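You operate a simulated robot arm through the tools that you are given. There is no shell and no other tool.

Carry out the task below with a simulated robot arm. There is one attempt and no reset: what you move stays moved.

Task
Put things in order on the red bench top. At the end: the silver element from the red bench top stands on top of the flat purple carton (marked "CORN PUFFS"); the clear cup stands where the silver element stood; the steel plug with a blue knob stands where the clear cup stood; the strainer with a white knob stands where the steel plug with a blue knob stood; whatever was shut is shut again. Leave all else as you found it, and nothing knocked over.

Only the result counts: the job must be done as asked and must still hold three seconds after the hand-in. Knocking over, shifting, dropping, spilling or breaking anything else fails it.

Robot
A 6-joint arm with a two-finger gripper, fixed in place. Base frame: the origin is at the foot of the arm, x ahead of it, y to its left, z up; the work surface is at about z = 0. Readings come in mm, rad, newtons and seconds.
With the tool pointing down near the work surface it reaches from about 240 to 620 mm from the base axis. Its first joint turns from -1.152 to 1.152 rad. Payload 1.37 kg.
Tool frame: the origin (TCP) lies between the finger pads and is the grasp point; the fingertips stand 22 mm ahead of it; z points along the fingers, y is the line along which they close. The gripper opens to 92 mm. The gripper's body begins 65 mm behind the TCP.
Orientation is told as [roll, pitch, yaw] about the base's x, y, z axes, in that order, counted from this pose: with the fingers straight down and closing along the base's y, the tool's x points along the base's -x, its y along +y and its z along -z.

Tools
- The arm moves only by the tool servo_tool. Its argument "deltas" is a list of rows, each a list of 6 numbers: the shift along the tool's x, y, z in units of 40 mm (1.0 is 40 mm), then the turn, a rotation vector about the tool's x, y, z in units of 5 degrees (1.0 is 5 degrees). In form: [[dx, dy, dz, rx, ry, rz], ...]. A call has 1 to 20 rows; each row shifts and turns the commanded pose from where the row before left it, along the tool's axes as they then stand. "jaw" is the gripper command, from -1 (shut) to 1 (fully open), values between in proportion, set as the call begins (left out, the last holds). A call with a number of a shift or a turn outside -1 to 1 is refused whole. Rows are played at 5 a second. More than 50 mm and 0.15 rad between two rows, or a gripper value outside its range, and nothing of the call is played. Where a pose cannot be reached the arm comes as near as it can. A force on the tool above 40 N (or 10 N above the force at the start of the call, whichever is more), or a blocked arm, ends the call early, and 0.2 s more pass. The fingers move at their own pace and stop on an object; they squeeze with about 25 N. The grip force told is the motor's: it shows also when the fingers shut on nothing. Time passes only in rows, and 0.2 s behind the last, so rows that do not move let the fingers close. The reply holds the time, the measured pose of the TCP, the force on the tool along the base axes, the opening and the grip force, in the units named above and with some noise, with the torque about the TCP (base axes, N m) and any sound that the robot's microphone picked up.
- Cameras (640 x 400 px; columns grow to the right, rows downward): "scene" is fixed at [43.7, -444.9, 575]; the picture's right is [0.65, -0.76, 0.00], its down [-0.49, -0.42, -0.76] and it looks along [0.58, 0.50, -0.64] (base axes); focal length 328 px, centre (320, 200). "wrist" rides on the gripper at [71, 19, -102] in the tool frame; the picture's right is [-0.26, 0.97, 0.00], its down [-0.75, -0.20, -0.62] and it looks along [-0.60, -0.16, 0.78] (tool axes); focal length 280 px, centre (320, 200). There is no depth. A picture from a camera that has moved, and an enlarged one, comes with that camera's place and axes in the base frame and with its lens.
- get_image(camera): a new picture of that camera. It takes no simulated time.
- close_up(camera, box): a new picture of the part [left, top, right, bottom] of that camera's present view, enlarged. It takes no simulated time.
- job_done(): hands the job in; it is judged then, once.

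Nothing tells you positions but the pictures and the camera data. Unless the task says otherwise, let go and move clear before handing in.

The tools are called after "Call:" as name(argument=value, ...) on one line, values as JSON. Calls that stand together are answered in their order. servo_tool: Moves the arm, as the interface text tells. Its arguments: {"type":"object","properties":{"deltas":{"type":"array"},"jaw":{"type":"number"}},"required":["deltas"]} The other tools are called the same way: get_image (camera) takes a picture; close_up (camera, box) takes an enlarged picture of a part of a camera's view; job_done () hands the job in.

At the start:

```text
time: 0.0
position: [386.0, -189.0, 294.6]
tool_rot: [0.0, 0.001, -0.002]
force: [-0.2, 0.3, 0.3]
torque: [-0.01, 0.01, 0.01]
finger_gap: 92.1
gripper_force: 0.0
```

scene: 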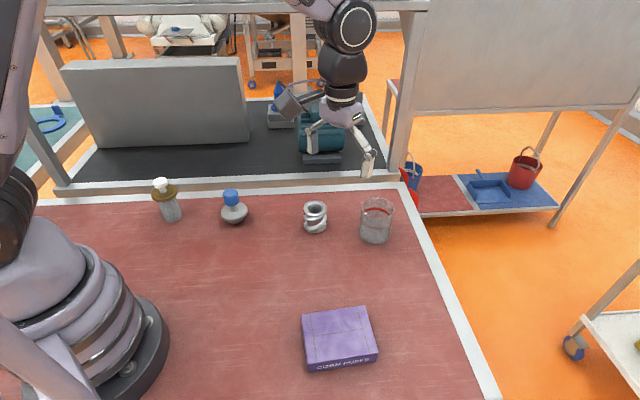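
wrist: 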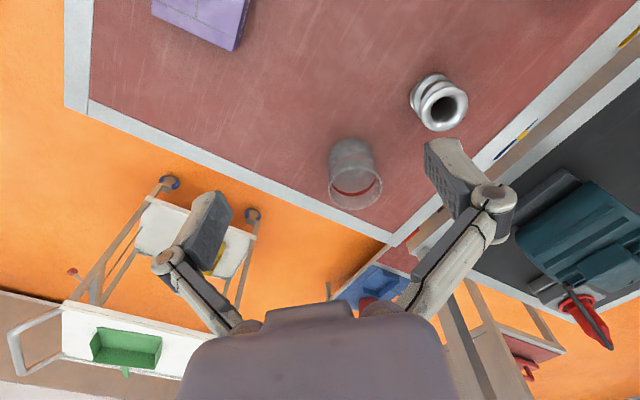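

I see the strainer (white knob), the blue-knob plug, the silver coil element and the clear cup in a row on the red bench, with the purple carton nearer the camera. I'll take close-ups first to measure their positions.

Call:
close_up(camera="scene", box=[140, 160, 270, 240])

Call:
close_up(camera="scene", box=[280, 180, 410, 260])

Call:
close_up(camera="scene", box=[270, 290, 400, 380])

Call:
close_up(camera="wrist", box=[300, 50, 500, 230])

```text
4.92 times, centred on (205, 200) of scene
camera zoom: at [43.7, -444.9, 575.0], right [0.65, -0.76, 0.0], down [-0.49, -0.42, -0.76], along [0.58, 0.5, -0.64], focal length 1614 px, centre (886, 200)
```

zoom: 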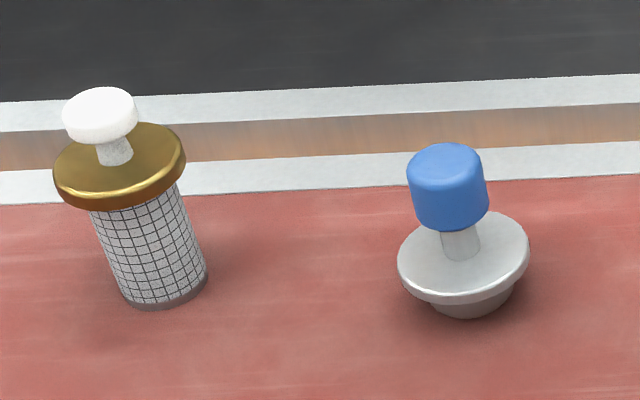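

```text
4.92 times, centred on (345, 220) of scene
camera zoom: at [43.7, -444.9, 575.0], right [0.65, -0.76, 0.0], down [-0.49, -0.42, -0.76], along [0.58, 0.5, -0.64], focal length 1614 px, centre (197, 102)
```

zoom: 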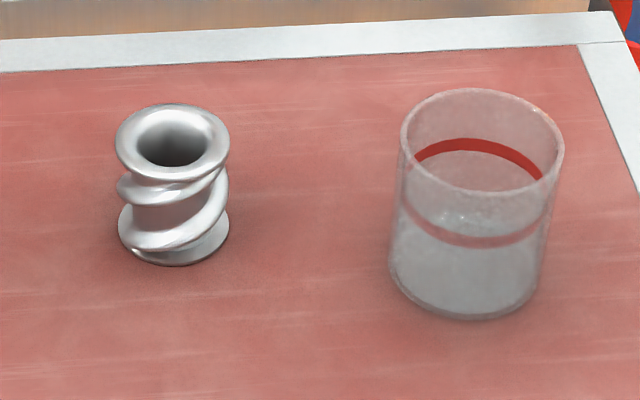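

```text
4.44 times, centred on (335, 335) of scene
camera zoom: at [43.7, -444.9, 575.0], right [0.65, -0.76, 0.0], down [-0.49, -0.42, -0.76], along [0.58, 0.5, -0.64], focal length 1457 px, centre (253, -400)
```

zoom: 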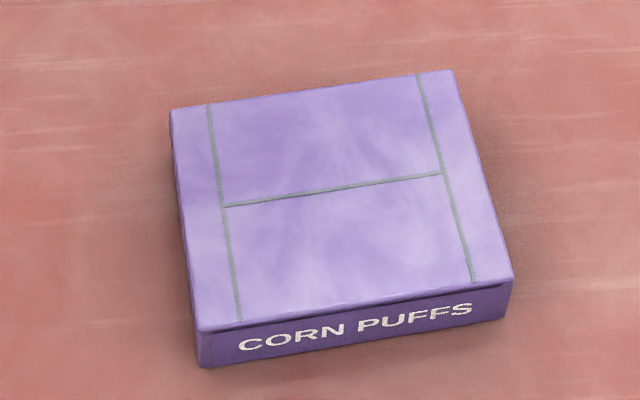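

```text
2.22 times, centred on (400, 140) of wrist
camera zoom: at [315.5, -169.0, 395.1], right [0.26, 0.97, 0.0], down [0.75, -0.2, 0.62], along [0.6, -0.16, -0.78], focal length 623 px, centre (142, 333)
```

zoom: 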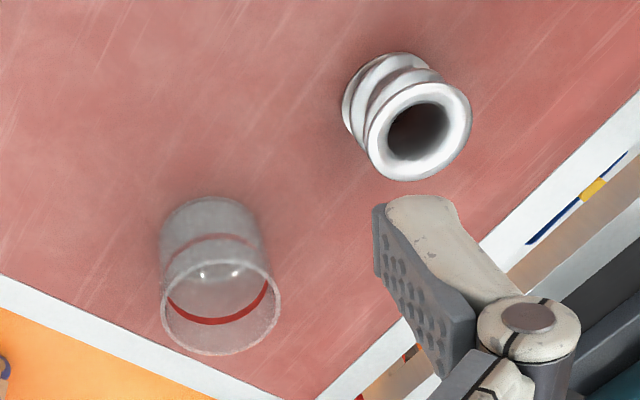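

The silver element appears to be at about (478, -58), and the cup at (551, -185). The plug is at about (367, 115), the strainer at (268, 242), and the carton top centre at (283, -282, 27). I'll move above the silver element and check with the wrist camera.

Call:
servo_tool(deltas=[[-0.385, 0.548, 0.602, 0, 0, 0], [-0.385, 0.548, 0.602, 0, 0, 0], [-0.385, 0.548, 0.602, 0, 0, 0], [-0.385, 0.548, 0.602, 0, 0, 0], [-0.385, 0.548, 0.602, 0, 0, 0], [-0.385, 0.548, 0.602, 0, 0, 0], [0, 0, 0, 0, 0, 0]], jaw=1)

Call:
get_image(camera="wrist")

Call:
get_image(camera="scene")

```text
time: 1.6
position: [478.9, -57.9, 149.2]
tool_rot: [0.0, -0.001, 0.001]
force: [1.0, -0.1, 0.6]
torque: [0.0, 0.01, -0.02]
finger_gap: 92.2
gripper_force: 0.0
```

```text
taken
camera wrist: at [407.6, -36.2, 249.9], right [0.26, 0.96, 0.0], down [0.75, -0.2, 0.63], along [0.6, -0.16, -0.78], focal length 280 px, centre (320, 200)
```

wrist: 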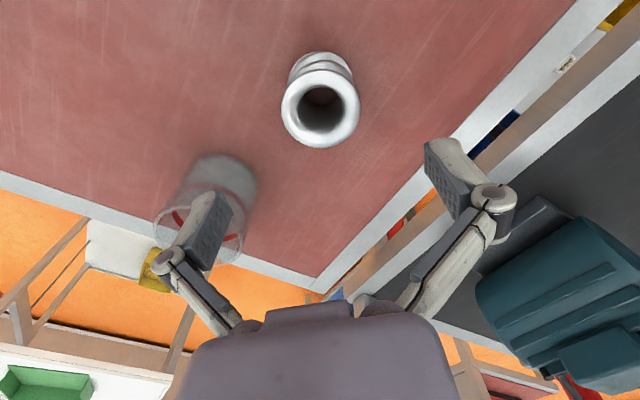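

```text
taken
```

scene: 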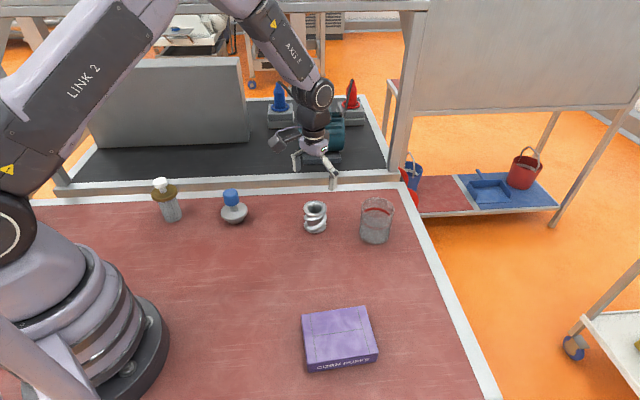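

The element is under the gripper within a few mm. I'll descend to mid-height and close the fingers on it.

Call:
servo_tool(deltas=[[0.035, 0.05, 0.6, 0, 0, 0], [0, 0, 0.7, 0, 0, 0], [0, 0, 0.7, 0, 0, 0], [0, 0, 0.7, 0, 0, 0], [0, 0, 0, 0, 0, 0]])

Call:
get_image(camera="wrist")

Call:
close_up(camera="scene", box=[260, 150, 420, 250])

```text
time: 2.8
position: [479.1, -57.1, 41.5]
tool_rot: [0.0, 0.0, 0.0]
force: [-0.4, 0.1, 0.5]
torque: [-0.01, 0.0, -0.01]
finger_gap: 92.0
gripper_force: 0.1
```

```text
taken
camera wrist: at [407.0, -35.8, 142.1], right [0.26, 0.97, 0.0], down [0.75, -0.2, 0.63], along [0.6, -0.16, -0.78], focal length 280 px, centre (320, 200)
```

wrist: 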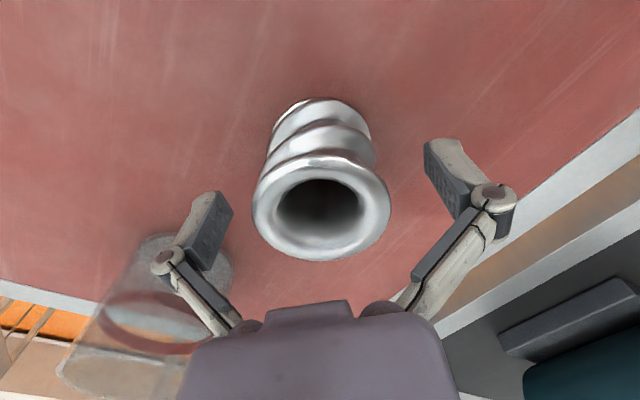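

```text
4.00 times, centred on (340, 200) of scene
camera zoom: at [43.7, -444.9, 575.0], right [0.65, -0.76, 0.0], down [-0.49, -0.42, -0.76], along [0.58, 0.5, -0.64], focal length 1312 px, centre (240, 200)
```

zoom: 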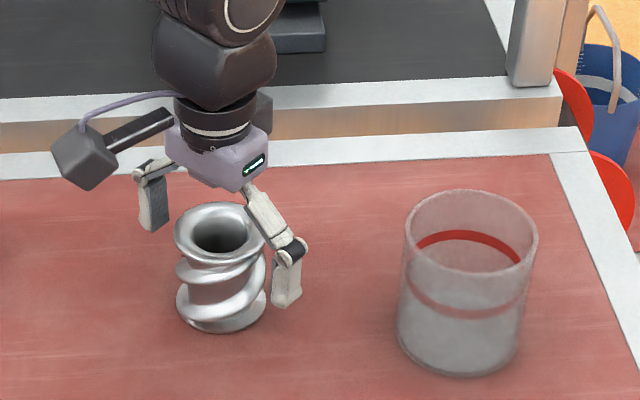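

The fingers straddle the element well. I'll make a small x correction and close.

Call:
servo_tool(deltas=[[0.06, 0.03, 0, 0, 0, 0], [0, 0, 0, 0, 0, 0]])

Call:
servo_tool(deltas=[[0, 0, 0, 0, 0, 0], [0, 0, 0, 0, 0, 0], [0, 0, 0, 0, 0, 0], [0, 0, 0, 0, 0, 0], [0, 0, 0, 0, 0, 0], [0, 0, 0, 0, 0, 0]], jaw=-1)

Call:
get_image(camera="wrist")

```text
time: 3.4
position: [477.0, -54.0, 40.3]
tool_rot: [0.002, -0.001, 0.0]
force: [-0.2, -0.3, 0.8]
torque: [-0.01, 0.01, -0.02]
finger_gap: 92.1
gripper_force: 0.0
```

```text
time: 4.8
position: [476.0, -55.3, 41.6]
tool_rot: [-0.001, -0.001, 0.001]
force: [-1.1, -5.0, 10.2]
torque: [0.01, 0.11, 0.01]
finger_gap: 55.9
gripper_force: 25.0
```

```text
taken
camera wrist: at [404.7, -34.8, 143.0], right [0.26, 0.97, 0.0], down [0.75, -0.2, 0.63], along [0.6, -0.16, -0.78], focal length 280 px, centre (320, 200)
```

wrist: 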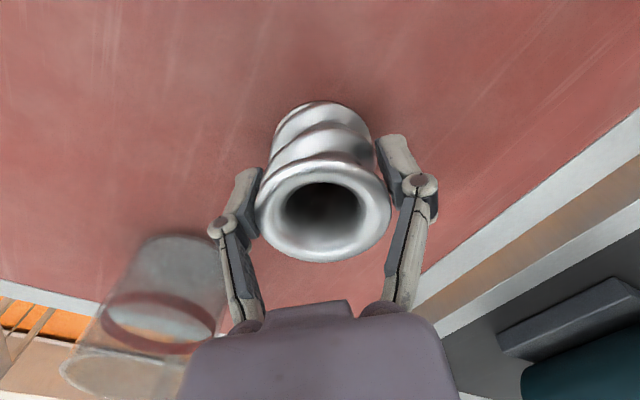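

The silver element is gripped at a 55.9 mm opening. I'll lift it and look before carrying it.

Call:
servo_tool(deltas=[[0, 0, -0.3, 0, 0, 0], [0, 0, -0.6, 0, 0, 0], [0, 0, -0.7, 0, 0, 0], [0, 0, -0.7, 0, 0, 0], [0, 0, 0, 0, 0, 0]])

Call:
close_up(camera="scene", box=[260, 120, 420, 250])

```text
time: 6.0
position: [474.1, -55.2, 133.8]
tool_rot: [0.0, 0.0, -0.001]
force: [-0.5, 0.1, -2.7]
torque: [0.0, 0.02, 0.01]
finger_gap: 55.3
gripper_force: 25.0
```

```text
3.08 times, centred on (340, 185) of scene
camera zoom: at [43.7, -444.9, 575.0], right [0.65, -0.76, 0.0], down [-0.49, -0.42, -0.76], along [0.58, 0.5, -0.64], focal length 1009 px, centre (258, 246)
```

zoom: 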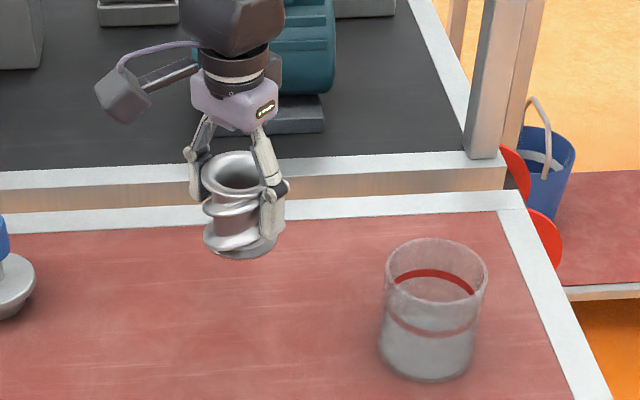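

Lifted upright. Carrying it over the carton centre.

Call:
servo_tool(deltas=[[0.4825, -0.5675, 0, 0, 0, 0], [0.4825, -0.5675, 0, 0, 0, 0], [0.4825, -0.5675, 0, 0, 0, 0], [0.4825, -0.5675, 0, 0, 0, 0], [0.4825, -0.5675, 0, 0, 0, 0], [0.4825, -0.5675, 0, 0, 0, 0], [0.4825, -0.5675, 0, 0, 0, 0], [0.4825, -0.5675, 0, 0, 0, 0], [0.4825, -0.5675, 0, 0, 0, 0], [0.4825, -0.5675, 0, 0, 0, 0], [0, 0, 0, 0, 0, 0]])

Call:
get_image(camera="wrist")

Call:
get_image(camera="scene")

```text
time: 8.4
position: [283.1, -281.3, 135.2]
tool_rot: [0.0, -0.001, 0.0]
force: [0.2, 0.8, -3.5]
torque: [-0.02, 0.06, -0.04]
finger_gap: 55.7
gripper_force: 25.5
```

```text
taken
camera wrist: at [210.9, -260.9, 235.2], right [0.26, 0.97, 0.0], down [0.75, -0.2, 0.63], along [0.6, -0.16, -0.78], focal length 280 px, centre (320, 200)
```

wrist: 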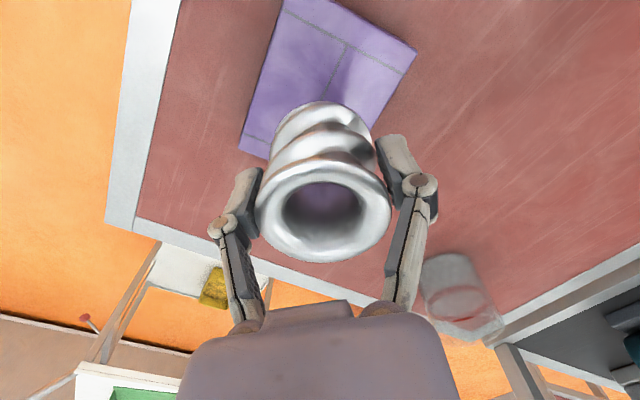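

```text
taken
```

scene: 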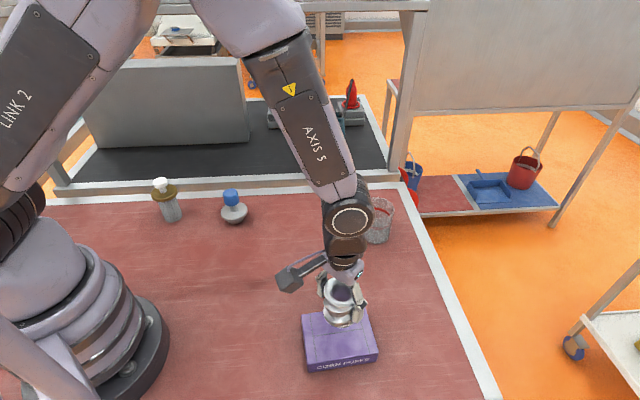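

Over the carton centre. I'll lower it gently until contact.

Call:
servo_tool(deltas=[[0, 0, 0.5, 0, 0, 0], [0, 0, 0.5, 0, 0, 0], [0, 0, 0.4, 0, 0, 0], [0, 0, 0.1, 0, 0, 0], [0, 0, 0, 0, 0, 0]])

Call:
close_up(camera="scene", box=[260, 250, 420, 380])

```text
time: 9.6
position: [283.5, -281.4, 74.3]
tool_rot: [-0.002, 0.001, 0.0]
force: [-1.0, 5.0, 13.6]
torque: [0.11, -0.03, -0.04]
finger_gap: 55.9
gripper_force: 25.0
```

```text
3.08 times, centred on (340, 315) of scene
camera zoom: at [43.6, -444.9, 575.0], right [0.65, -0.76, 0.0], down [-0.49, -0.42, -0.76], along [0.58, 0.5, -0.64], focal length 1009 px, centre (258, -154)
```

zoom: 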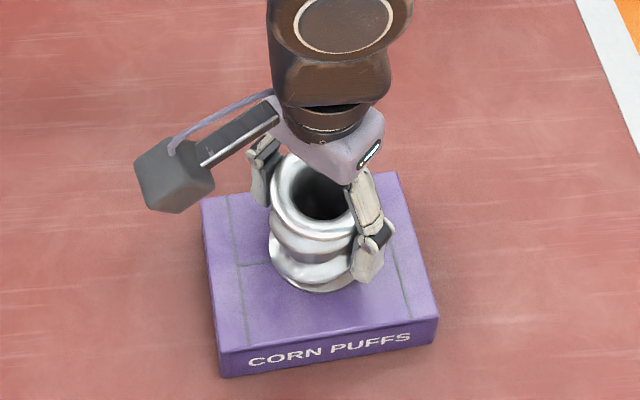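

It is in contact with the carton. Releasing.

Call:
servo_tool(deltas=[[0, 0, 0, 0, 0, 0], [0, 0, 0, 0, 0, 0], [0, 0, 0, 0, 0, 0], [0, 0, 0, 0, 0, 0], [0, 0, 0, 0, 0, 0]], jaw=1)

Call:
get_image(camera="wrist")

Call:
close_up(camera="scene", box=[260, 250, 420, 380])

```text
time: 10.8
position: [283.1, -281.2, 73.7]
tool_rot: [0.0, 0.001, 0.0]
force: [0.2, -0.1, 1.1]
torque: [-0.02, -0.02, 0.02]
finger_gap: 91.9
gripper_force: 0.1
```

```text
taken
camera wrist: at [211.6, -261.0, 175.0], right [0.26, 0.97, 0.0], down [0.75, -0.2, 0.63], along [0.6, -0.16, -0.78], focal length 280 px, centre (320, 200)
```

wrist: 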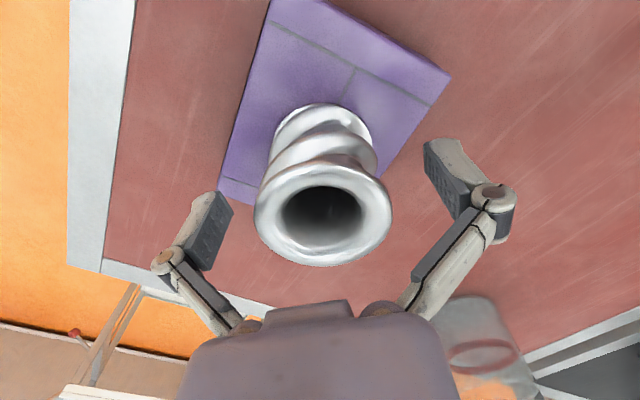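

```text
3.08 times, centred on (340, 315) of scene
camera zoom: at [43.7, -444.9, 575.0], right [0.65, -0.76, 0.0], down [-0.49, -0.42, -0.76], along [0.58, 0.5, -0.64], focal length 1009 px, centre (258, -154)
```

zoom: 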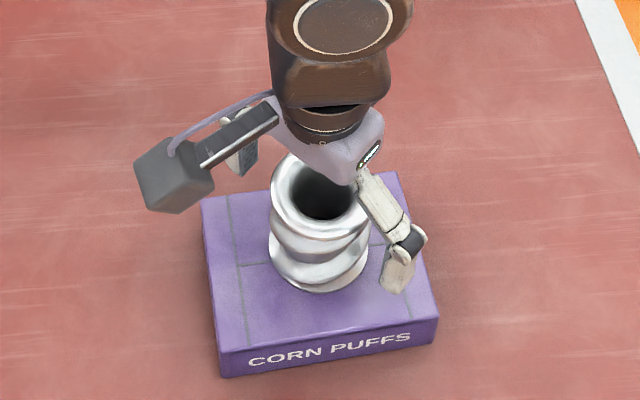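

The element stands on the carton. I'll rise and move above the cup.

Call:
servo_tool(deltas=[[0, 0, -0.6, 0, 0, 0], [0, 0, -0.8, 0, 0, 0], [0, 0, -0.8, 0, 0, 0], [-0.744, 0.269, 0, 0, 0, 0], [-0.744, 0.269, 0, 0, 0, 0], [-0.744, 0.269, 0, 0, 0, 0], [-0.744, 0.269, 0, 0, 0, 0], [-0.744, 0.269, 0, 0, 0, 0], [-0.744, 0.269, 0, 0, 0, 0], [-0.744, 0.269, 0, 0, 0, 0], [-0.744, 0.269, 0, 0, 0, 0], [-0.744, 0.269, 0, 0, 0, 0], [0, 0, 0, 0, 0, 0], [0, 0, 0, 0, 0, 0]])

Call:
get_image(camera="wrist")

Call:
get_image(camera="scene")

```text
time: 13.8
position: [549.5, -185.6, 162.2]
tool_rot: [0.001, 0.0, 0.0]
force: [0.0, 0.2, 0.8]
torque: [0.0, -0.01, 0.01]
finger_gap: 92.1
gripper_force: 0.0
```

```text
taken
camera wrist: at [478.6, -164.8, 262.5], right [0.26, 0.97, 0.0], down [0.75, -0.2, 0.62], along [0.6, -0.16, -0.78], focal length 280 px, centre (320, 200)
```

wrist: 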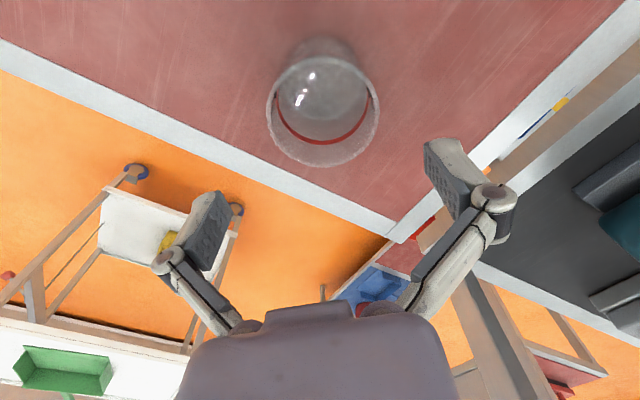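

```text
taken
```

scene: 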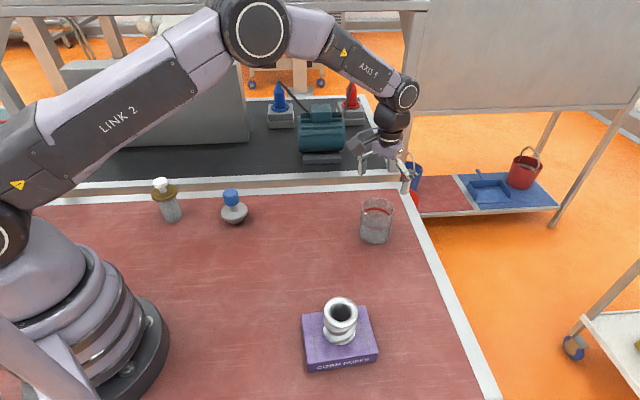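

Call:
close_up(camera="wrist", box=[240, 20, 400, 180])

```text
2.50 times, centred on (320, 100) of wrist
camera zoom: at [478.6, -164.8, 262.5], right [0.26, 0.97, 0.0], down [0.75, -0.2, 0.62], along [0.6, -0.16, -0.78], focal length 701 px, centre (320, 450)
```

zoom: 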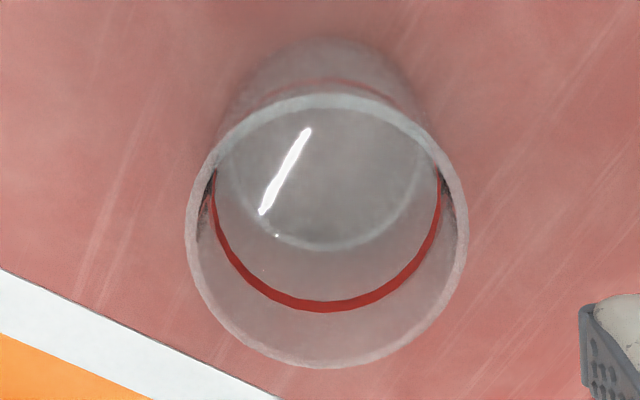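

The cup rim is centred near (548.5, -183). I'll lower to just above the rim and check clearance.

Call:
servo_tool(deltas=[[0.02, 0.065, 0.4, 0, 0, 0], [0, 0, 0.4, 0, 0, 0], [0, 0, 0.4, 0, 0, 0], [0, 0, 0, 0, 0, 0], [0, 0, 0, 0, 0, 0]])

Call:
get_image(camera="wrist")

Call:
close_up(camera="scene", box=[320, 130, 440, 250])

```text
time: 15.0
position: [549.9, -182.4, 112.1]
tool_rot: [0.0, 0.001, 0.0]
force: [0.6, 1.1, -0.8]
torque: [0.01, 0.03, 0.02]
finger_gap: 92.0
gripper_force: 0.0
```

```text
taken
camera wrist: at [478.3, -161.8, 213.8], right [0.26, 0.97, 0.0], down [0.75, -0.2, 0.62], along [0.6, -0.16, -0.78], focal length 280 px, centre (320, 200)
```

wrist: 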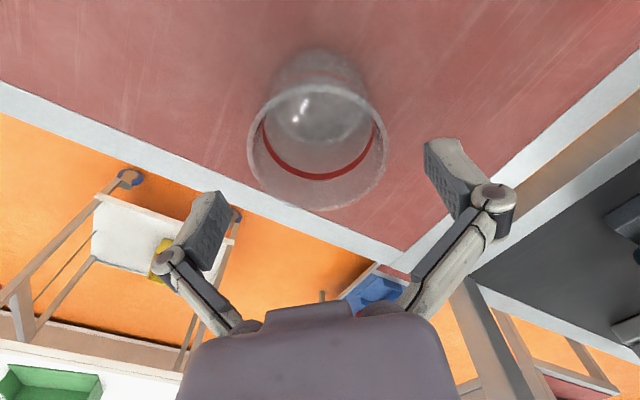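

```text
3.33 times, centred on (380, 190) of scene
camera zoom: at [43.7, -444.9, 575.0], right [0.65, -0.76, 0.0], down [-0.49, -0.42, -0.76], along [0.58, 0.5, -0.64], focal length 1093 px, centre (120, 233)
```

zoom: 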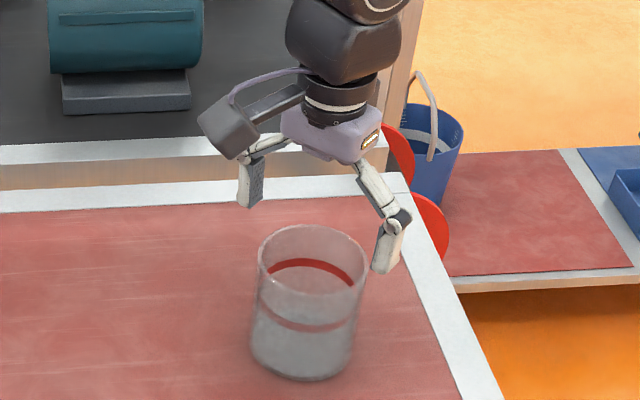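

Clearance looks symmetric. I'll continue down slowly with a slight x correction.

Call:
servo_tool(deltas=[[0.06, -0.02, 0.2, 0, 0, 0], [0, 0, 0.2, 0, 0, 0], [0, 0, 0.2, 0, 0, 0], [0, 0, 0, 0, 0, 0]])

Call:
get_image(camera="wrist")

Call:
close_up(camera="scene", box=[320, 130, 440, 250])

```text
time: 16.0
position: [547.8, -183.0, 89.5]
tool_rot: [-0.001, 0.002, 0.0]
force: [-0.6, 1.0, 0.0]
torque: [-0.03, 0.02, -0.02]
finger_gap: 92.1
gripper_force: 0.0
```

```text
taken
camera wrist: at [476.1, -162.9, 190.2], right [0.26, 0.97, 0.0], down [0.75, -0.2, 0.62], along [0.6, -0.16, -0.78], focal length 280 px, centre (320, 200)
```

wrist: 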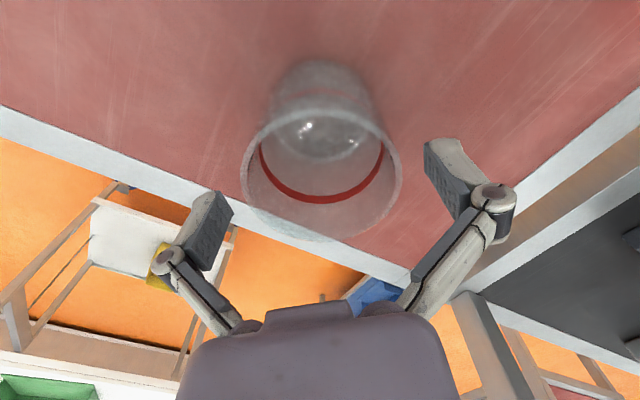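

```text
3.33 times, centred on (380, 190) of scene
camera zoom: at [43.7, -444.9, 575.0], right [0.65, -0.76, 0.0], down [-0.49, -0.42, -0.76], along [0.58, 0.5, -0.64], focal length 1093 px, centre (120, 233)
```

zoom: 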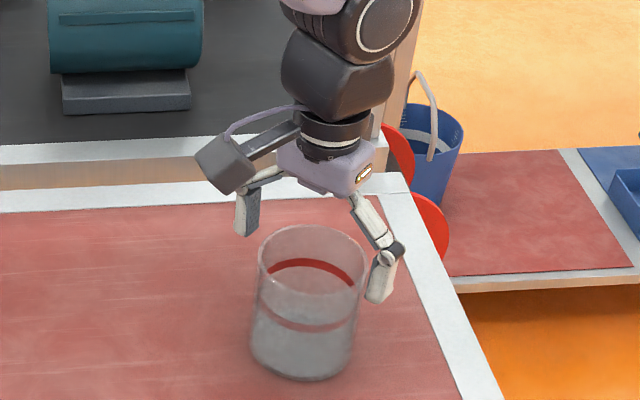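

Call:
servo_tool(deltas=[[0, 0, 0.25, 0, 0, 0], [0, 0, 0.25, 0, 0, 0], [0, 0, 0.3, 0, 0, 0], [0, 0, 0.3, 0, 0, 0], [0, 0, 0, 0, 0, 0]])

Call:
get_image(camera="wrist")

Call:
close_up(camera="scene", box=[320, 130, 440, 250])

```text
time: 17.2
position: [548.2, -183.6, 44.9]
tool_rot: [0.001, -0.001, 0.002]
force: [0.1, 0.5, -0.5]
torque: [0.02, 0.04, -0.01]
finger_gap: 91.9
gripper_force: 0.1
```

```text
taken
camera wrist: at [476.0, -163.2, 146.3], right [0.26, 0.97, 0.0], down [0.75, -0.2, 0.63], along [0.6, -0.16, -0.78], focal length 280 px, centre (320, 200)
```

wrist: 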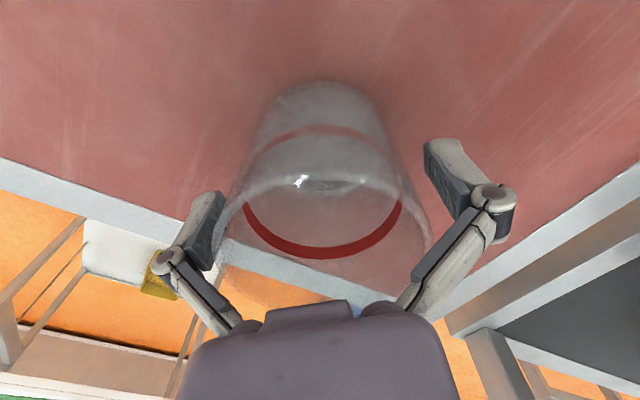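

```text
3.33 times, centred on (380, 190) of scene
camera zoom: at [43.7, -444.9, 575.0], right [0.65, -0.76, 0.0], down [-0.49, -0.42, -0.76], along [0.58, 0.5, -0.64], focal length 1093 px, centre (120, 233)
```

zoom: 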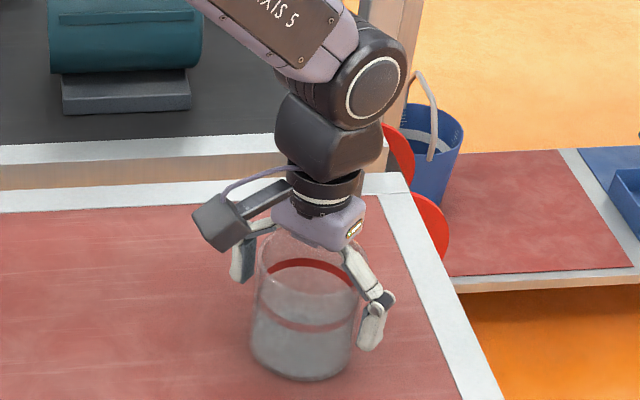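

Fingers are around the cup at mid-height. Closing.

Call:
servo_tool(deltas=[[0, 0, 0, 0, 0, 0], [0, 0, 0, 0, 0, 0], [0, 0, 0, 0, 0, 0], [0, 0, 0, 0, 0, 0], [0, 0, 0, 0, 0, 0]], jaw=-1)

Call:
get_image(camera="wrist")

Call:
close_up(camera="scene", box=[320, 130, 440, 250])

```text
time: 18.4
position: [549.2, -183.4, 48.7]
tool_rot: [-0.003, -0.002, -0.001]
force: [-4.5, 1.1, 30.1]
torque: [-0.1, -0.01, 0.01]
finger_gap: 76.5
gripper_force: 24.7
```

```text
taken
camera wrist: at [476.7, -163.5, 148.2], right [0.26, 0.97, 0.0], down [0.75, -0.2, 0.63], along [0.61, -0.16, -0.78], focal length 280 px, centre (320, 200)
```

wrist: 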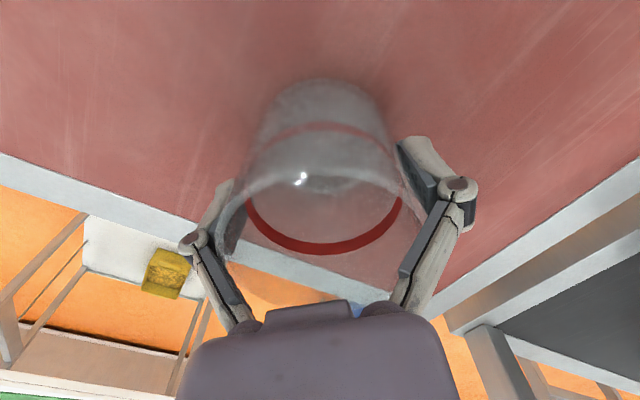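

```text
3.33 times, centred on (380, 190) of scene
camera zoom: at [43.5, -444.9, 575.1], right [0.65, -0.76, 0.0], down [-0.49, -0.42, -0.76], along [0.58, 0.5, -0.64], focal length 1093 px, centre (120, 233)
```

zoom: 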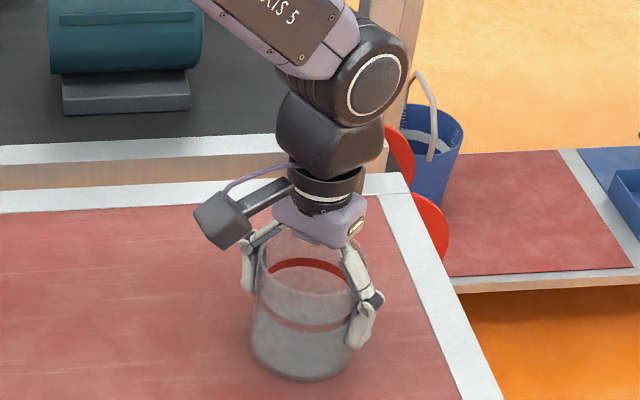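

Gripped (76.5 mm). Lifting the cup gently straight up.

Call:
servo_tool(deltas=[[0, 0, -0.1, 0, 0, 0], [0, 0, -0.2, 0, 0, 0], [0, 0, -0.4, 0, 0, 0], [0, 0, 0, 0, 0, 0]])

Call:
get_image(camera="wrist")

Call:
close_up(camera="scene", box=[320, 130, 440, 250])

```text
time: 19.4
position: [547.5, -182.3, 73.2]
tool_rot: [0.0, 0.002, 0.0]
force: [-0.7, 0.8, -1.1]
torque: [-0.01, 0.0, -0.02]
finger_gap: 70.8
gripper_force: 25.2
```

```text
taken
camera wrist: at [476.0, -162.4, 174.1], right [0.26, 0.97, 0.0], down [0.75, -0.2, 0.62], along [0.6, -0.16, -0.78], focal length 280 px, centre (320, 200)
```

wrist: 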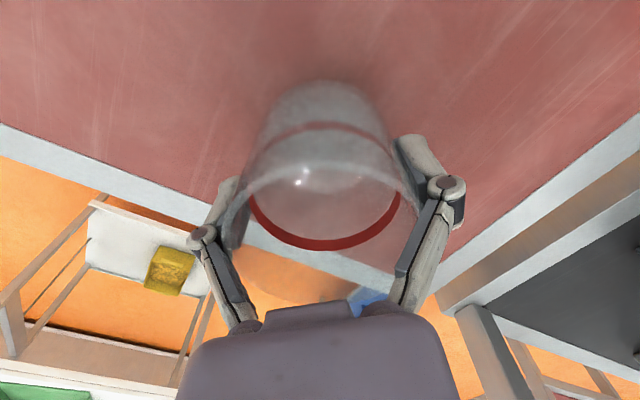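

```text
3.33 times, centred on (380, 190) of scene
camera zoom: at [43.7, -444.9, 575.0], right [0.65, -0.76, 0.0], down [-0.49, -0.42, -0.76], along [0.58, 0.5, -0.64], focal length 1093 px, centre (120, 233)
```

zoom: 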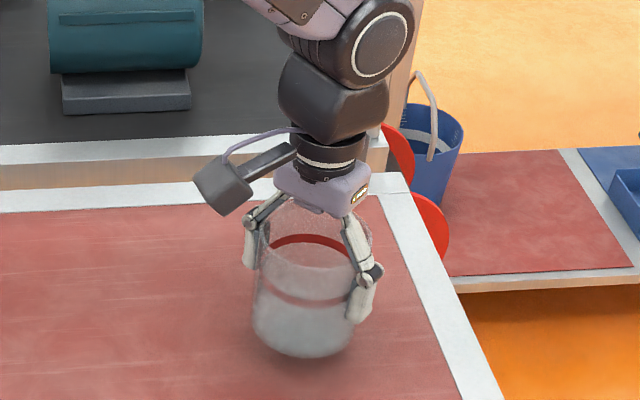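

The cup is held and upright. I'll carry it to where the silver element stood.

Call:
servo_tool(deltas=[[0, 0, -0.3, 0, 0, 0], [0, 0, -0.3, 0, 0, 0], [0.1, 0.18, 0, 0, 0, 0], [0.2, 0.36, 0, 0, 0, 0], [0.22, 0.3975, 0, 0, 0, 0], [0.22, 0.3975, 0, 0, 0, 0], [0.22, 0.3975, 0, 0, 0, 0], [0.22, 0.3975, 0, 0, 0, 0], [0.22, 0.3975, 0, 0, 0, 0], [0.2, 0.36, 0, 0, 0, 0], [0.1, 0.18, 0, 0, 0, 0], [0.06, 0.11, 0, 0, 0, 0], [0, 0, 0, 0, 0, 0], [0, 0, 0, 0, 0, 0]])

Call:
get_image(camera="wrist")

Call:
close_up(camera="scene", box=[260, 130, 420, 250])

```text
time: 22.4
position: [476.6, -55.6, 97.2]
tool_rot: [0.0, -0.001, 0.0]
force: [0.1, -0.4, -0.5]
torque: [0.01, 0.02, -0.02]
finger_gap: 70.4
gripper_force: 24.8
```

```text
taken
camera wrist: at [405.7, -35.5, 198.1], right [0.26, 0.97, 0.0], down [0.75, -0.2, 0.63], along [0.6, -0.16, -0.78], focal length 280 px, centre (320, 200)
```

wrist: 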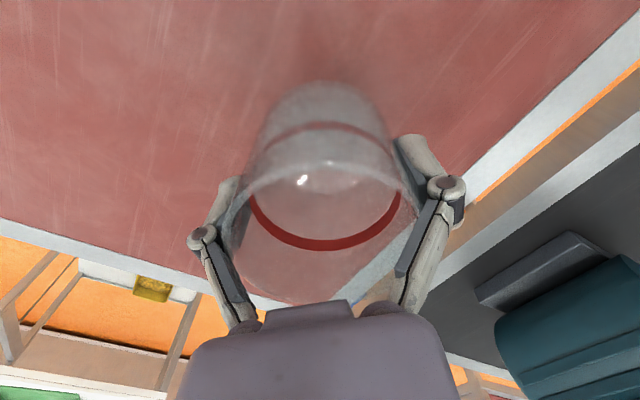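

```text
3.33 times, centred on (340, 190) of scene
camera zoom: at [43.7, -444.9, 575.0], right [0.65, -0.76, 0.0], down [-0.49, -0.42, -0.76], along [0.58, 0.5, -0.64], focal length 1093 px, centre (253, 233)
```

zoom: 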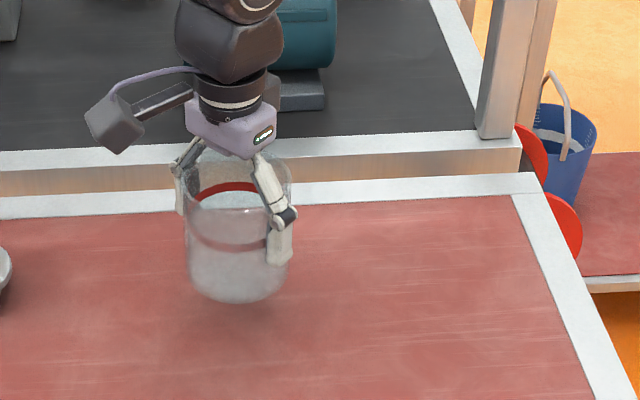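

Call:
servo_tool(deltas=[[0, 0, 0.35, 0, 0, 0], [0, 0, 0.35, 0, 0, 0], [0, 0, 0.3, 0, 0, 0], [0, 0, 0.1, 0, 0, 0], [0, 0, 0, 0, 0, 0]])

Call:
close_up(camera="scene", box=[260, 130, 420, 250])

```text
time: 23.6
position: [476.7, -55.7, 52.1]
tool_rot: [-0.001, 0.001, 0.001]
force: [0.2, 0.0, -0.1]
torque: [0.0, -0.01, 0.01]
finger_gap: 70.5
gripper_force: 25.2
```

```text
3.33 times, centred on (340, 190) of scene
camera zoom: at [43.7, -444.9, 575.0], right [0.65, -0.76, 0.0], down [-0.49, -0.42, -0.76], along [0.58, 0.5, -0.64], focal length 1093 px, centre (253, 233)
```

zoom: 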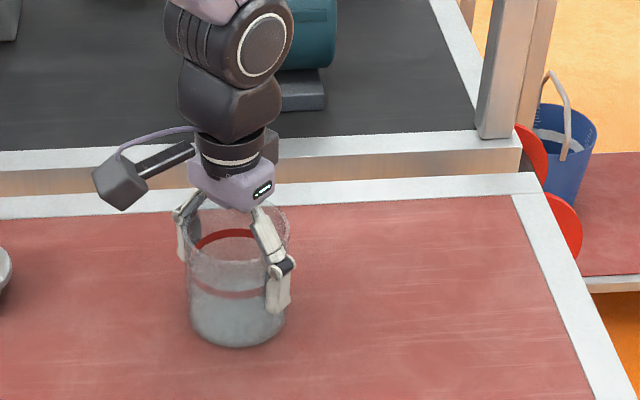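

Call:
servo_tool(deltas=[[0, 0, 0.05, 0, 0, 0], [0, 0, 0.05, 0, 0, 0], [0, 0, 0, 0, 0, 0]])

```text
time: 24.4
position: [478.5, -56.7, 51.8]
tool_rot: [-0.001, -0.004, -0.001]
force: [-5.8, 2.7, 28.8]
torque: [0.13, -0.02, 0.2]
finger_gap: 71.0
gripper_force: 25.1
```

The cup has touched down and I'm pressing slightly. I'll back off about 3 mm and release.

Call:
servo_tool(deltas=[[0, 0, -0.075, 0, 0, 0], [0, 0, 0, 0, 0, 0]])

Call:
close_up(camera="scene", box=[260, 130, 420, 250])

```text
time: 25.0
position: [475.5, -54.9, 52.0]
tool_rot: [0.001, 0.003, 0.003]
force: [-0.1, 0.1, 1.3]
torque: [-0.01, -0.1, -0.03]
finger_gap: 70.4
gripper_force: 24.5
```

```text
3.33 times, centred on (340, 190) of scene
camera zoom: at [43.7, -444.9, 575.0], right [0.65, -0.76, 0.0], down [-0.49, -0.42, -0.76], along [0.58, 0.5, -0.64], focal length 1093 px, centre (253, 233)
```

zoom: 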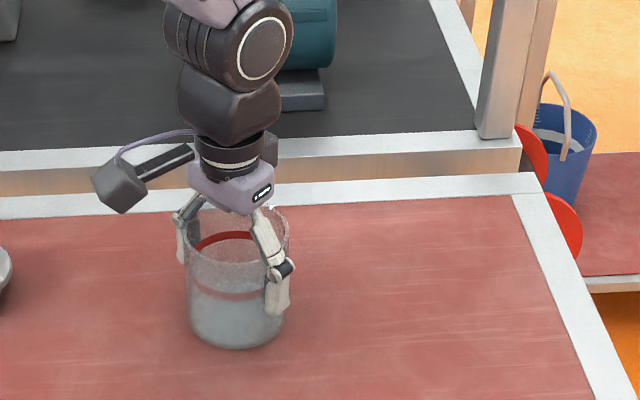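

Call:
servo_tool(deltas=[[0, 0, 0, 0, 0, 0], [0, 0, 0, 0, 0, 0], [0, 0, 0, 0, 0, 0], [0, 0, 0, 0, 0, 0]], jaw=1)

Call:
get_image(camera="wrist")

Call:
close_up(camera="scene", box=[260, 130, 420, 250])

```text
time: 26.0
position: [477.1, -55.3, 52.3]
tool_rot: [-0.001, 0.0, 0.001]
force: [0.0, 0.1, 0.4]
torque: [-0.02, 0.02, 0.01]
finger_gap: 92.0
gripper_force: 0.0
```

```text
taken
camera wrist: at [405.4, -35.1, 153.6], right [0.26, 0.97, 0.0], down [0.75, -0.2, 0.63], along [0.6, -0.16, -0.78], focal length 280 px, centre (320, 200)
```

wrist: 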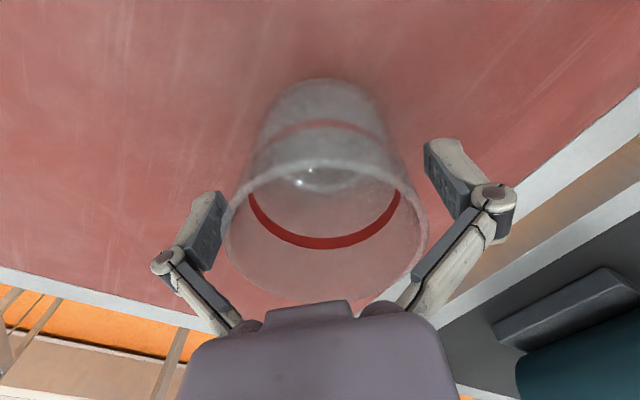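

```text
3.33 times, centred on (340, 190) of scene
camera zoom: at [43.7, -444.9, 575.0], right [0.65, -0.76, 0.0], down [-0.49, -0.42, -0.76], along [0.58, 0.5, -0.64], focal length 1093 px, centre (253, 233)
```

zoom: 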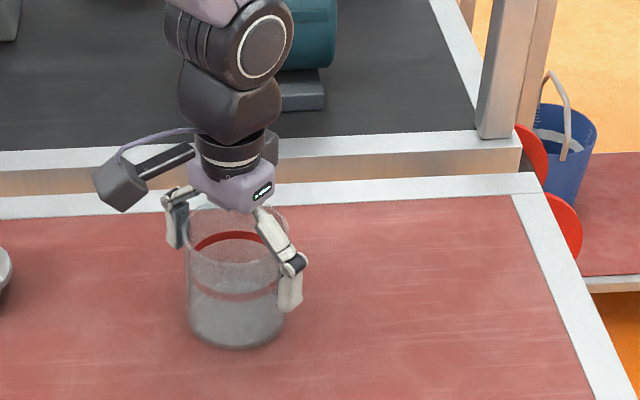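

The cup stands free. I'll rise straight up and move above the blue-knob plug.

Call:
servo_tool(deltas=[[0, 0, -0.4, 0, 0, 0], [0, 0, -0.7, 0, 0, 0], [0, 0, -0.8, 0, 0, 0], [0, 0, -0.8, 0, 0, 0], [0.393, 0.607, 0, 0, 0, 0], [0.393, 0.607, 0, 0, 0, 0], [0.393, 0.607, 0, 0, 0, 0], [0.393, 0.607, 0, 0, 0, 0], [0.393, 0.607, 0, 0, 0, 0], [0.393, 0.607, 0, 0, 0, 0], [0.393, 0.607, 0, 0, 0, 0], [0, 0, 0, 0, 0, 0]])

Call:
get_image(camera="wrist")

Call:
get_image(camera="scene")

```text
time: 28.6
position: [366.0, 115.5, 160.7]
tool_rot: [0.001, 0.001, 0.0]
force: [0.6, 0.2, -0.4]
torque: [0.02, -0.01, 0.03]
finger_gap: 91.9
gripper_force: 0.1
```

```text
taken
camera wrist: at [295.0, 134.9, 261.8], right [0.26, 0.97, 0.0], down [0.75, -0.2, 0.63], along [0.6, -0.16, -0.78], focal length 280 px, centre (320, 200)
```

wrist: 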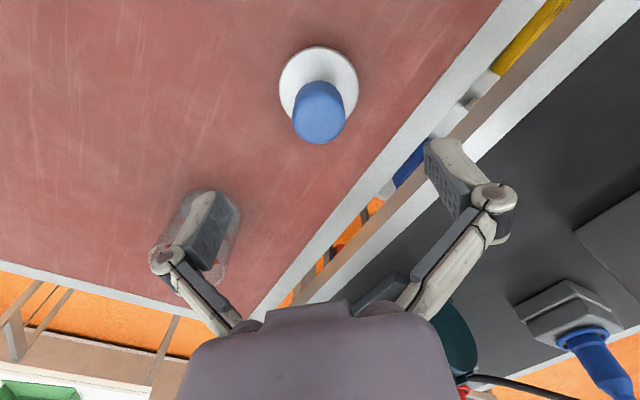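

```text
taken
```

scene: 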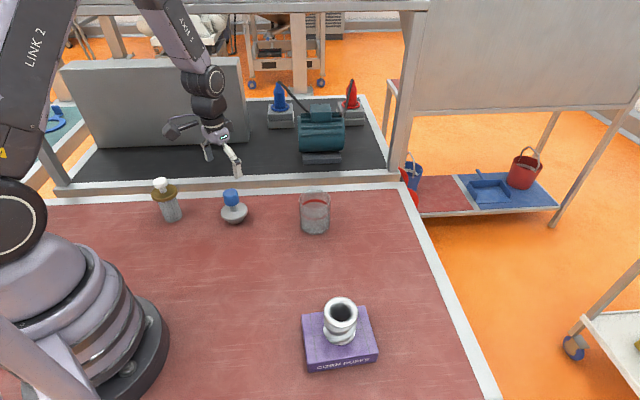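

The plug is centred below. I'll descend to the blue knob, TCP z about 66.

Call:
servo_tool(deltas=[[0, 0, 0.7, 0, 0, 0], [0, 0, 0.7, 0, 0, 0], [0, 0, 0.6, 0, 0, 0], [0, 0, 0.35, 0, 0, 0], [0, 0, 0, 0, 0, 0]])

Call:
get_image(camera="wrist")

Call:
close_up(camera="scene", box=[160, 130, 320, 250])

```text
time: 29.8
position: [368.1, 113.1, 67.2]
tool_rot: [-0.003, -0.001, 0.0]
force: [-0.6, -0.2, -0.4]
torque: [0.02, 0.03, 0.0]
finger_gap: 91.9
gripper_force: 0.1
```

```text
taken
camera wrist: at [296.1, 134.4, 167.7], right [0.26, 0.97, 0.0], down [0.75, -0.2, 0.63], along [0.6, -0.16, -0.78], focal length 280 px, centre (320, 200)
```

wrist: 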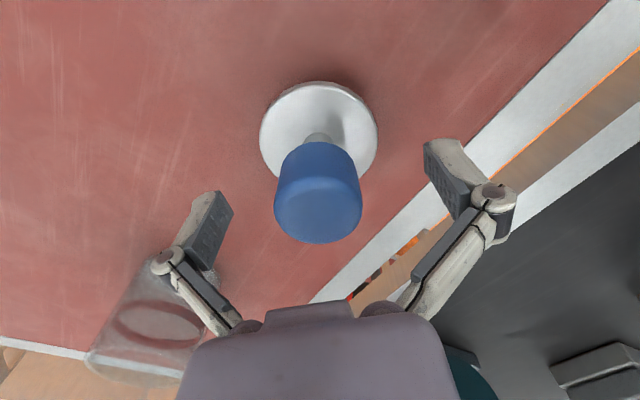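

```text
3.33 times, centred on (240, 190) of scene
camera zoom: at [43.7, -444.9, 575.0], right [0.65, -0.76, 0.0], down [-0.49, -0.42, -0.76], along [0.58, 0.5, -0.64], focal length 1093 px, centre (587, 233)
```

zoom: 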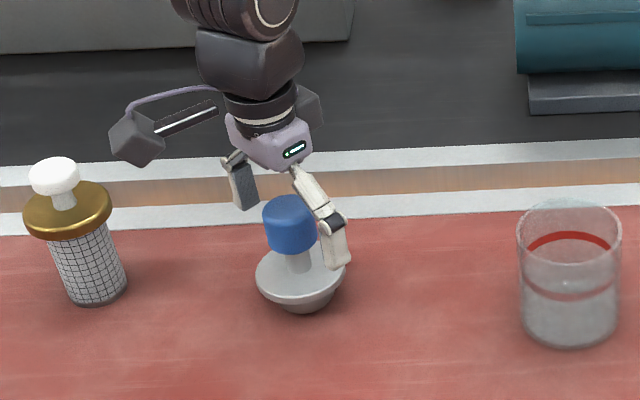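

Call:
servo_tool(deltas=[[0.06, 0.02, 0, 0, 0, 0], [0, 0, 0, 0, 0, 0]])

Call:
servo_tool(deltas=[[0, 0, 0, 0, 0, 0], [0, 0, 0, 0, 0, 0], [0, 0, 0, 0, 0, 0], [0, 0, 0, 0, 0, 0], [0, 0, 0, 0, 0, 0], [0, 0, 0, 0, 0, 0]], jaw=-1)

Call:
get_image(camera="wrist")

Call:
close_up(camera="scene", box=[160, 130, 320, 250])

```text
time: 30.4
position: [365.7, 115.2, 67.8]
tool_rot: [0.001, 0.0, 0.0]
force: [0.2, -0.9, 0.6]
torque: [-0.03, 0.0, -0.02]
finger_gap: 92.3
gripper_force: 0.0
```

```text
time: 31.8
position: [364.9, 114.6, 67.5]
tool_rot: [0.0, 0.001, 0.0]
force: [-0.2, -0.5, 7.1]
torque: [-0.01, 0.03, 0.0]
finger_gap: 34.4
gripper_force: 25.4
```

```text
taken
camera wrist: at [293.6, 135.4, 168.0], right [0.26, 0.97, 0.0], down [0.75, -0.2, 0.63], along [0.6, -0.16, -0.78], focal length 280 px, centre (320, 200)
```

wrist: 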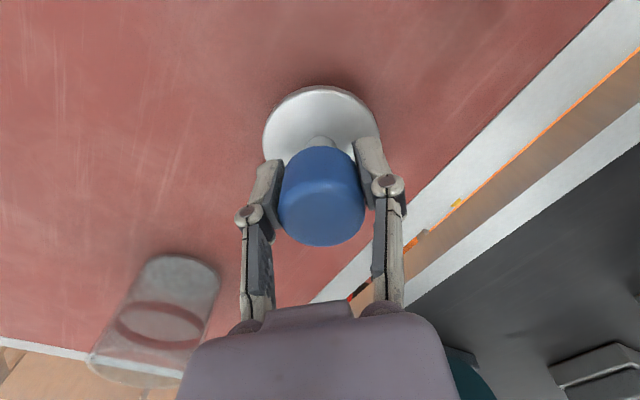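

```text
3.33 times, centred on (240, 190) of scene
camera zoom: at [43.6, -445.0, 575.0], right [0.65, -0.76, 0.0], down [-0.49, -0.42, -0.76], along [0.58, 0.5, -0.64], focal length 1093 px, centre (587, 233)
```

zoom: 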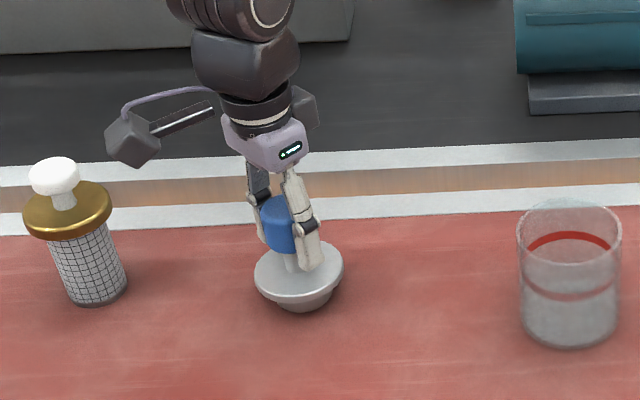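

Knob gripped (34.4 mm). Lifting.

Call:
servo_tool(deltas=[[0, 0, -0.2, 0, 0, 0], [0, 0, -0.4, 0, 0, 0], [0, 0, -0.4, 0, 0, 0], [0, 0, 0, 0, 0, 0]])

Call:
get_image(camera="wrist")

Call:
close_up(camera="scene", box=[160, 130, 320, 250])

```text
time: 32.8
position: [364.9, 114.3, 105.5]
tool_rot: [0.0, 0.0, -0.001]
force: [0.7, -0.2, -3.2]
torque: [-0.02, -0.02, 0.0]
finger_gap: 34.8
gripper_force: 25.0
```

```text
taken
camera wrist: at [292.8, 136.0, 207.5], right [0.26, 0.97, 0.0], down [0.75, -0.2, 0.62], along [0.6, -0.16, -0.78], focal length 280 px, centre (320, 200)
```

wrist: 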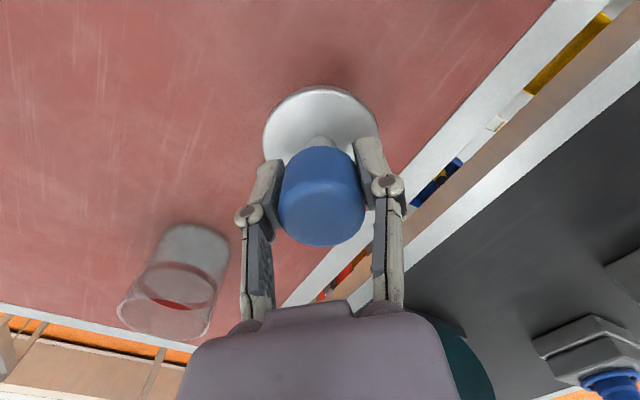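

```text
3.33 times, centred on (240, 190) of scene
camera zoom: at [43.7, -444.9, 575.0], right [0.65, -0.76, 0.0], down [-0.49, -0.42, -0.76], along [0.58, 0.5, -0.64], focal length 1093 px, centre (587, 233)
```

zoom: 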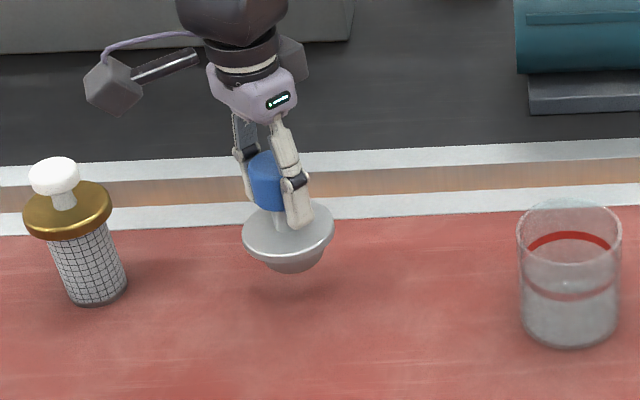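

The plug hangs upright. I'll carry it high and around the near side of the cup to the cup's old spot.

Call:
servo_tool(deltas=[[0, 0, -0.8, 0, 0, 0], [0, 0, -0.8, 0, 0, 0], [-0.039, -0.4, 0, 0, 0, 0], [-0.078, -0.795, 0, 0, 0, 0], [-0.078, -0.795, 0, 0, 0, 0], [-0.078, -0.795, 0, 0, 0, 0], [-0.078, -0.795, 0, 0, 0, 0], [-0.078, -0.795, 0, 0, 0, 0], [-0.078, -0.795, 0, 0, 0, 0], [-0.078, -0.795, 0, 0, 0, 0], [-0.039, -0.395, 0, 0, 0, 0], [-0.4, -0.108, 0, 0, 0, 0], [-0.793, -0.215, 0, 0, 0, 0], [-0.793, -0.215, 0, 0, 0, 0], [-0.793, -0.215, 0, 0, 0, 0], [-0.793, -0.215, 0, 0, 0, 0], [-0.393, -0.107, 0, 0, 0, 0], [0, 0, 0, 0, 0, 0], [0, 0, 0, 0, 0, 0]])

Call:
get_image(camera="wrist")

Call:
get_image(camera="scene")

```text
time: 36.8
position: [549.5, -182.3, 171.9]
tool_rot: [-0.001, -0.002, 0.001]
force: [0.4, -0.5, -1.2]
torque: [0.02, -0.01, 0.02]
finger_gap: 34.6
gripper_force: 24.8
```

```text
taken
camera wrist: at [477.5, -161.6, 271.9], right [0.26, 0.97, 0.0], down [0.75, -0.2, 0.62], along [0.6, -0.16, -0.78], focal length 280 px, centre (320, 200)
```

wrist: 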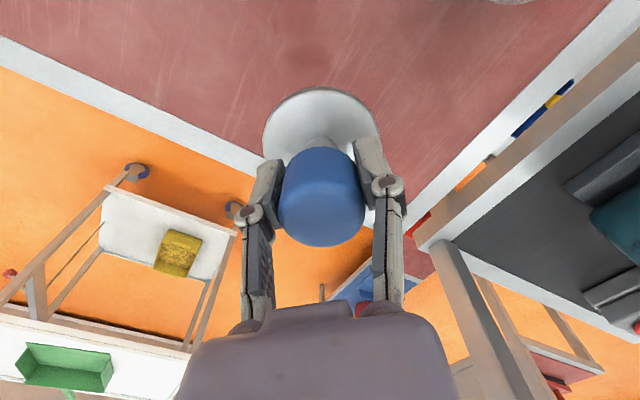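

```text
taken
```

scene: 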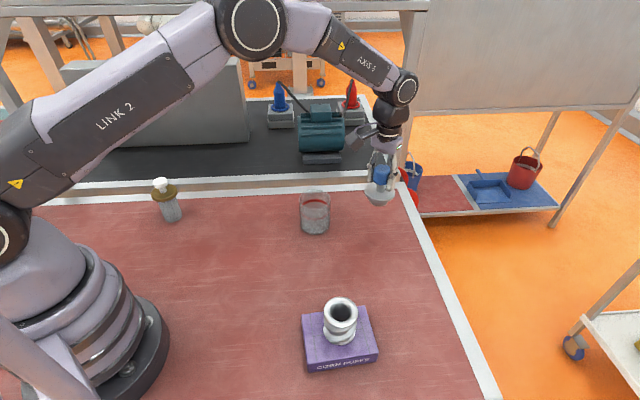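

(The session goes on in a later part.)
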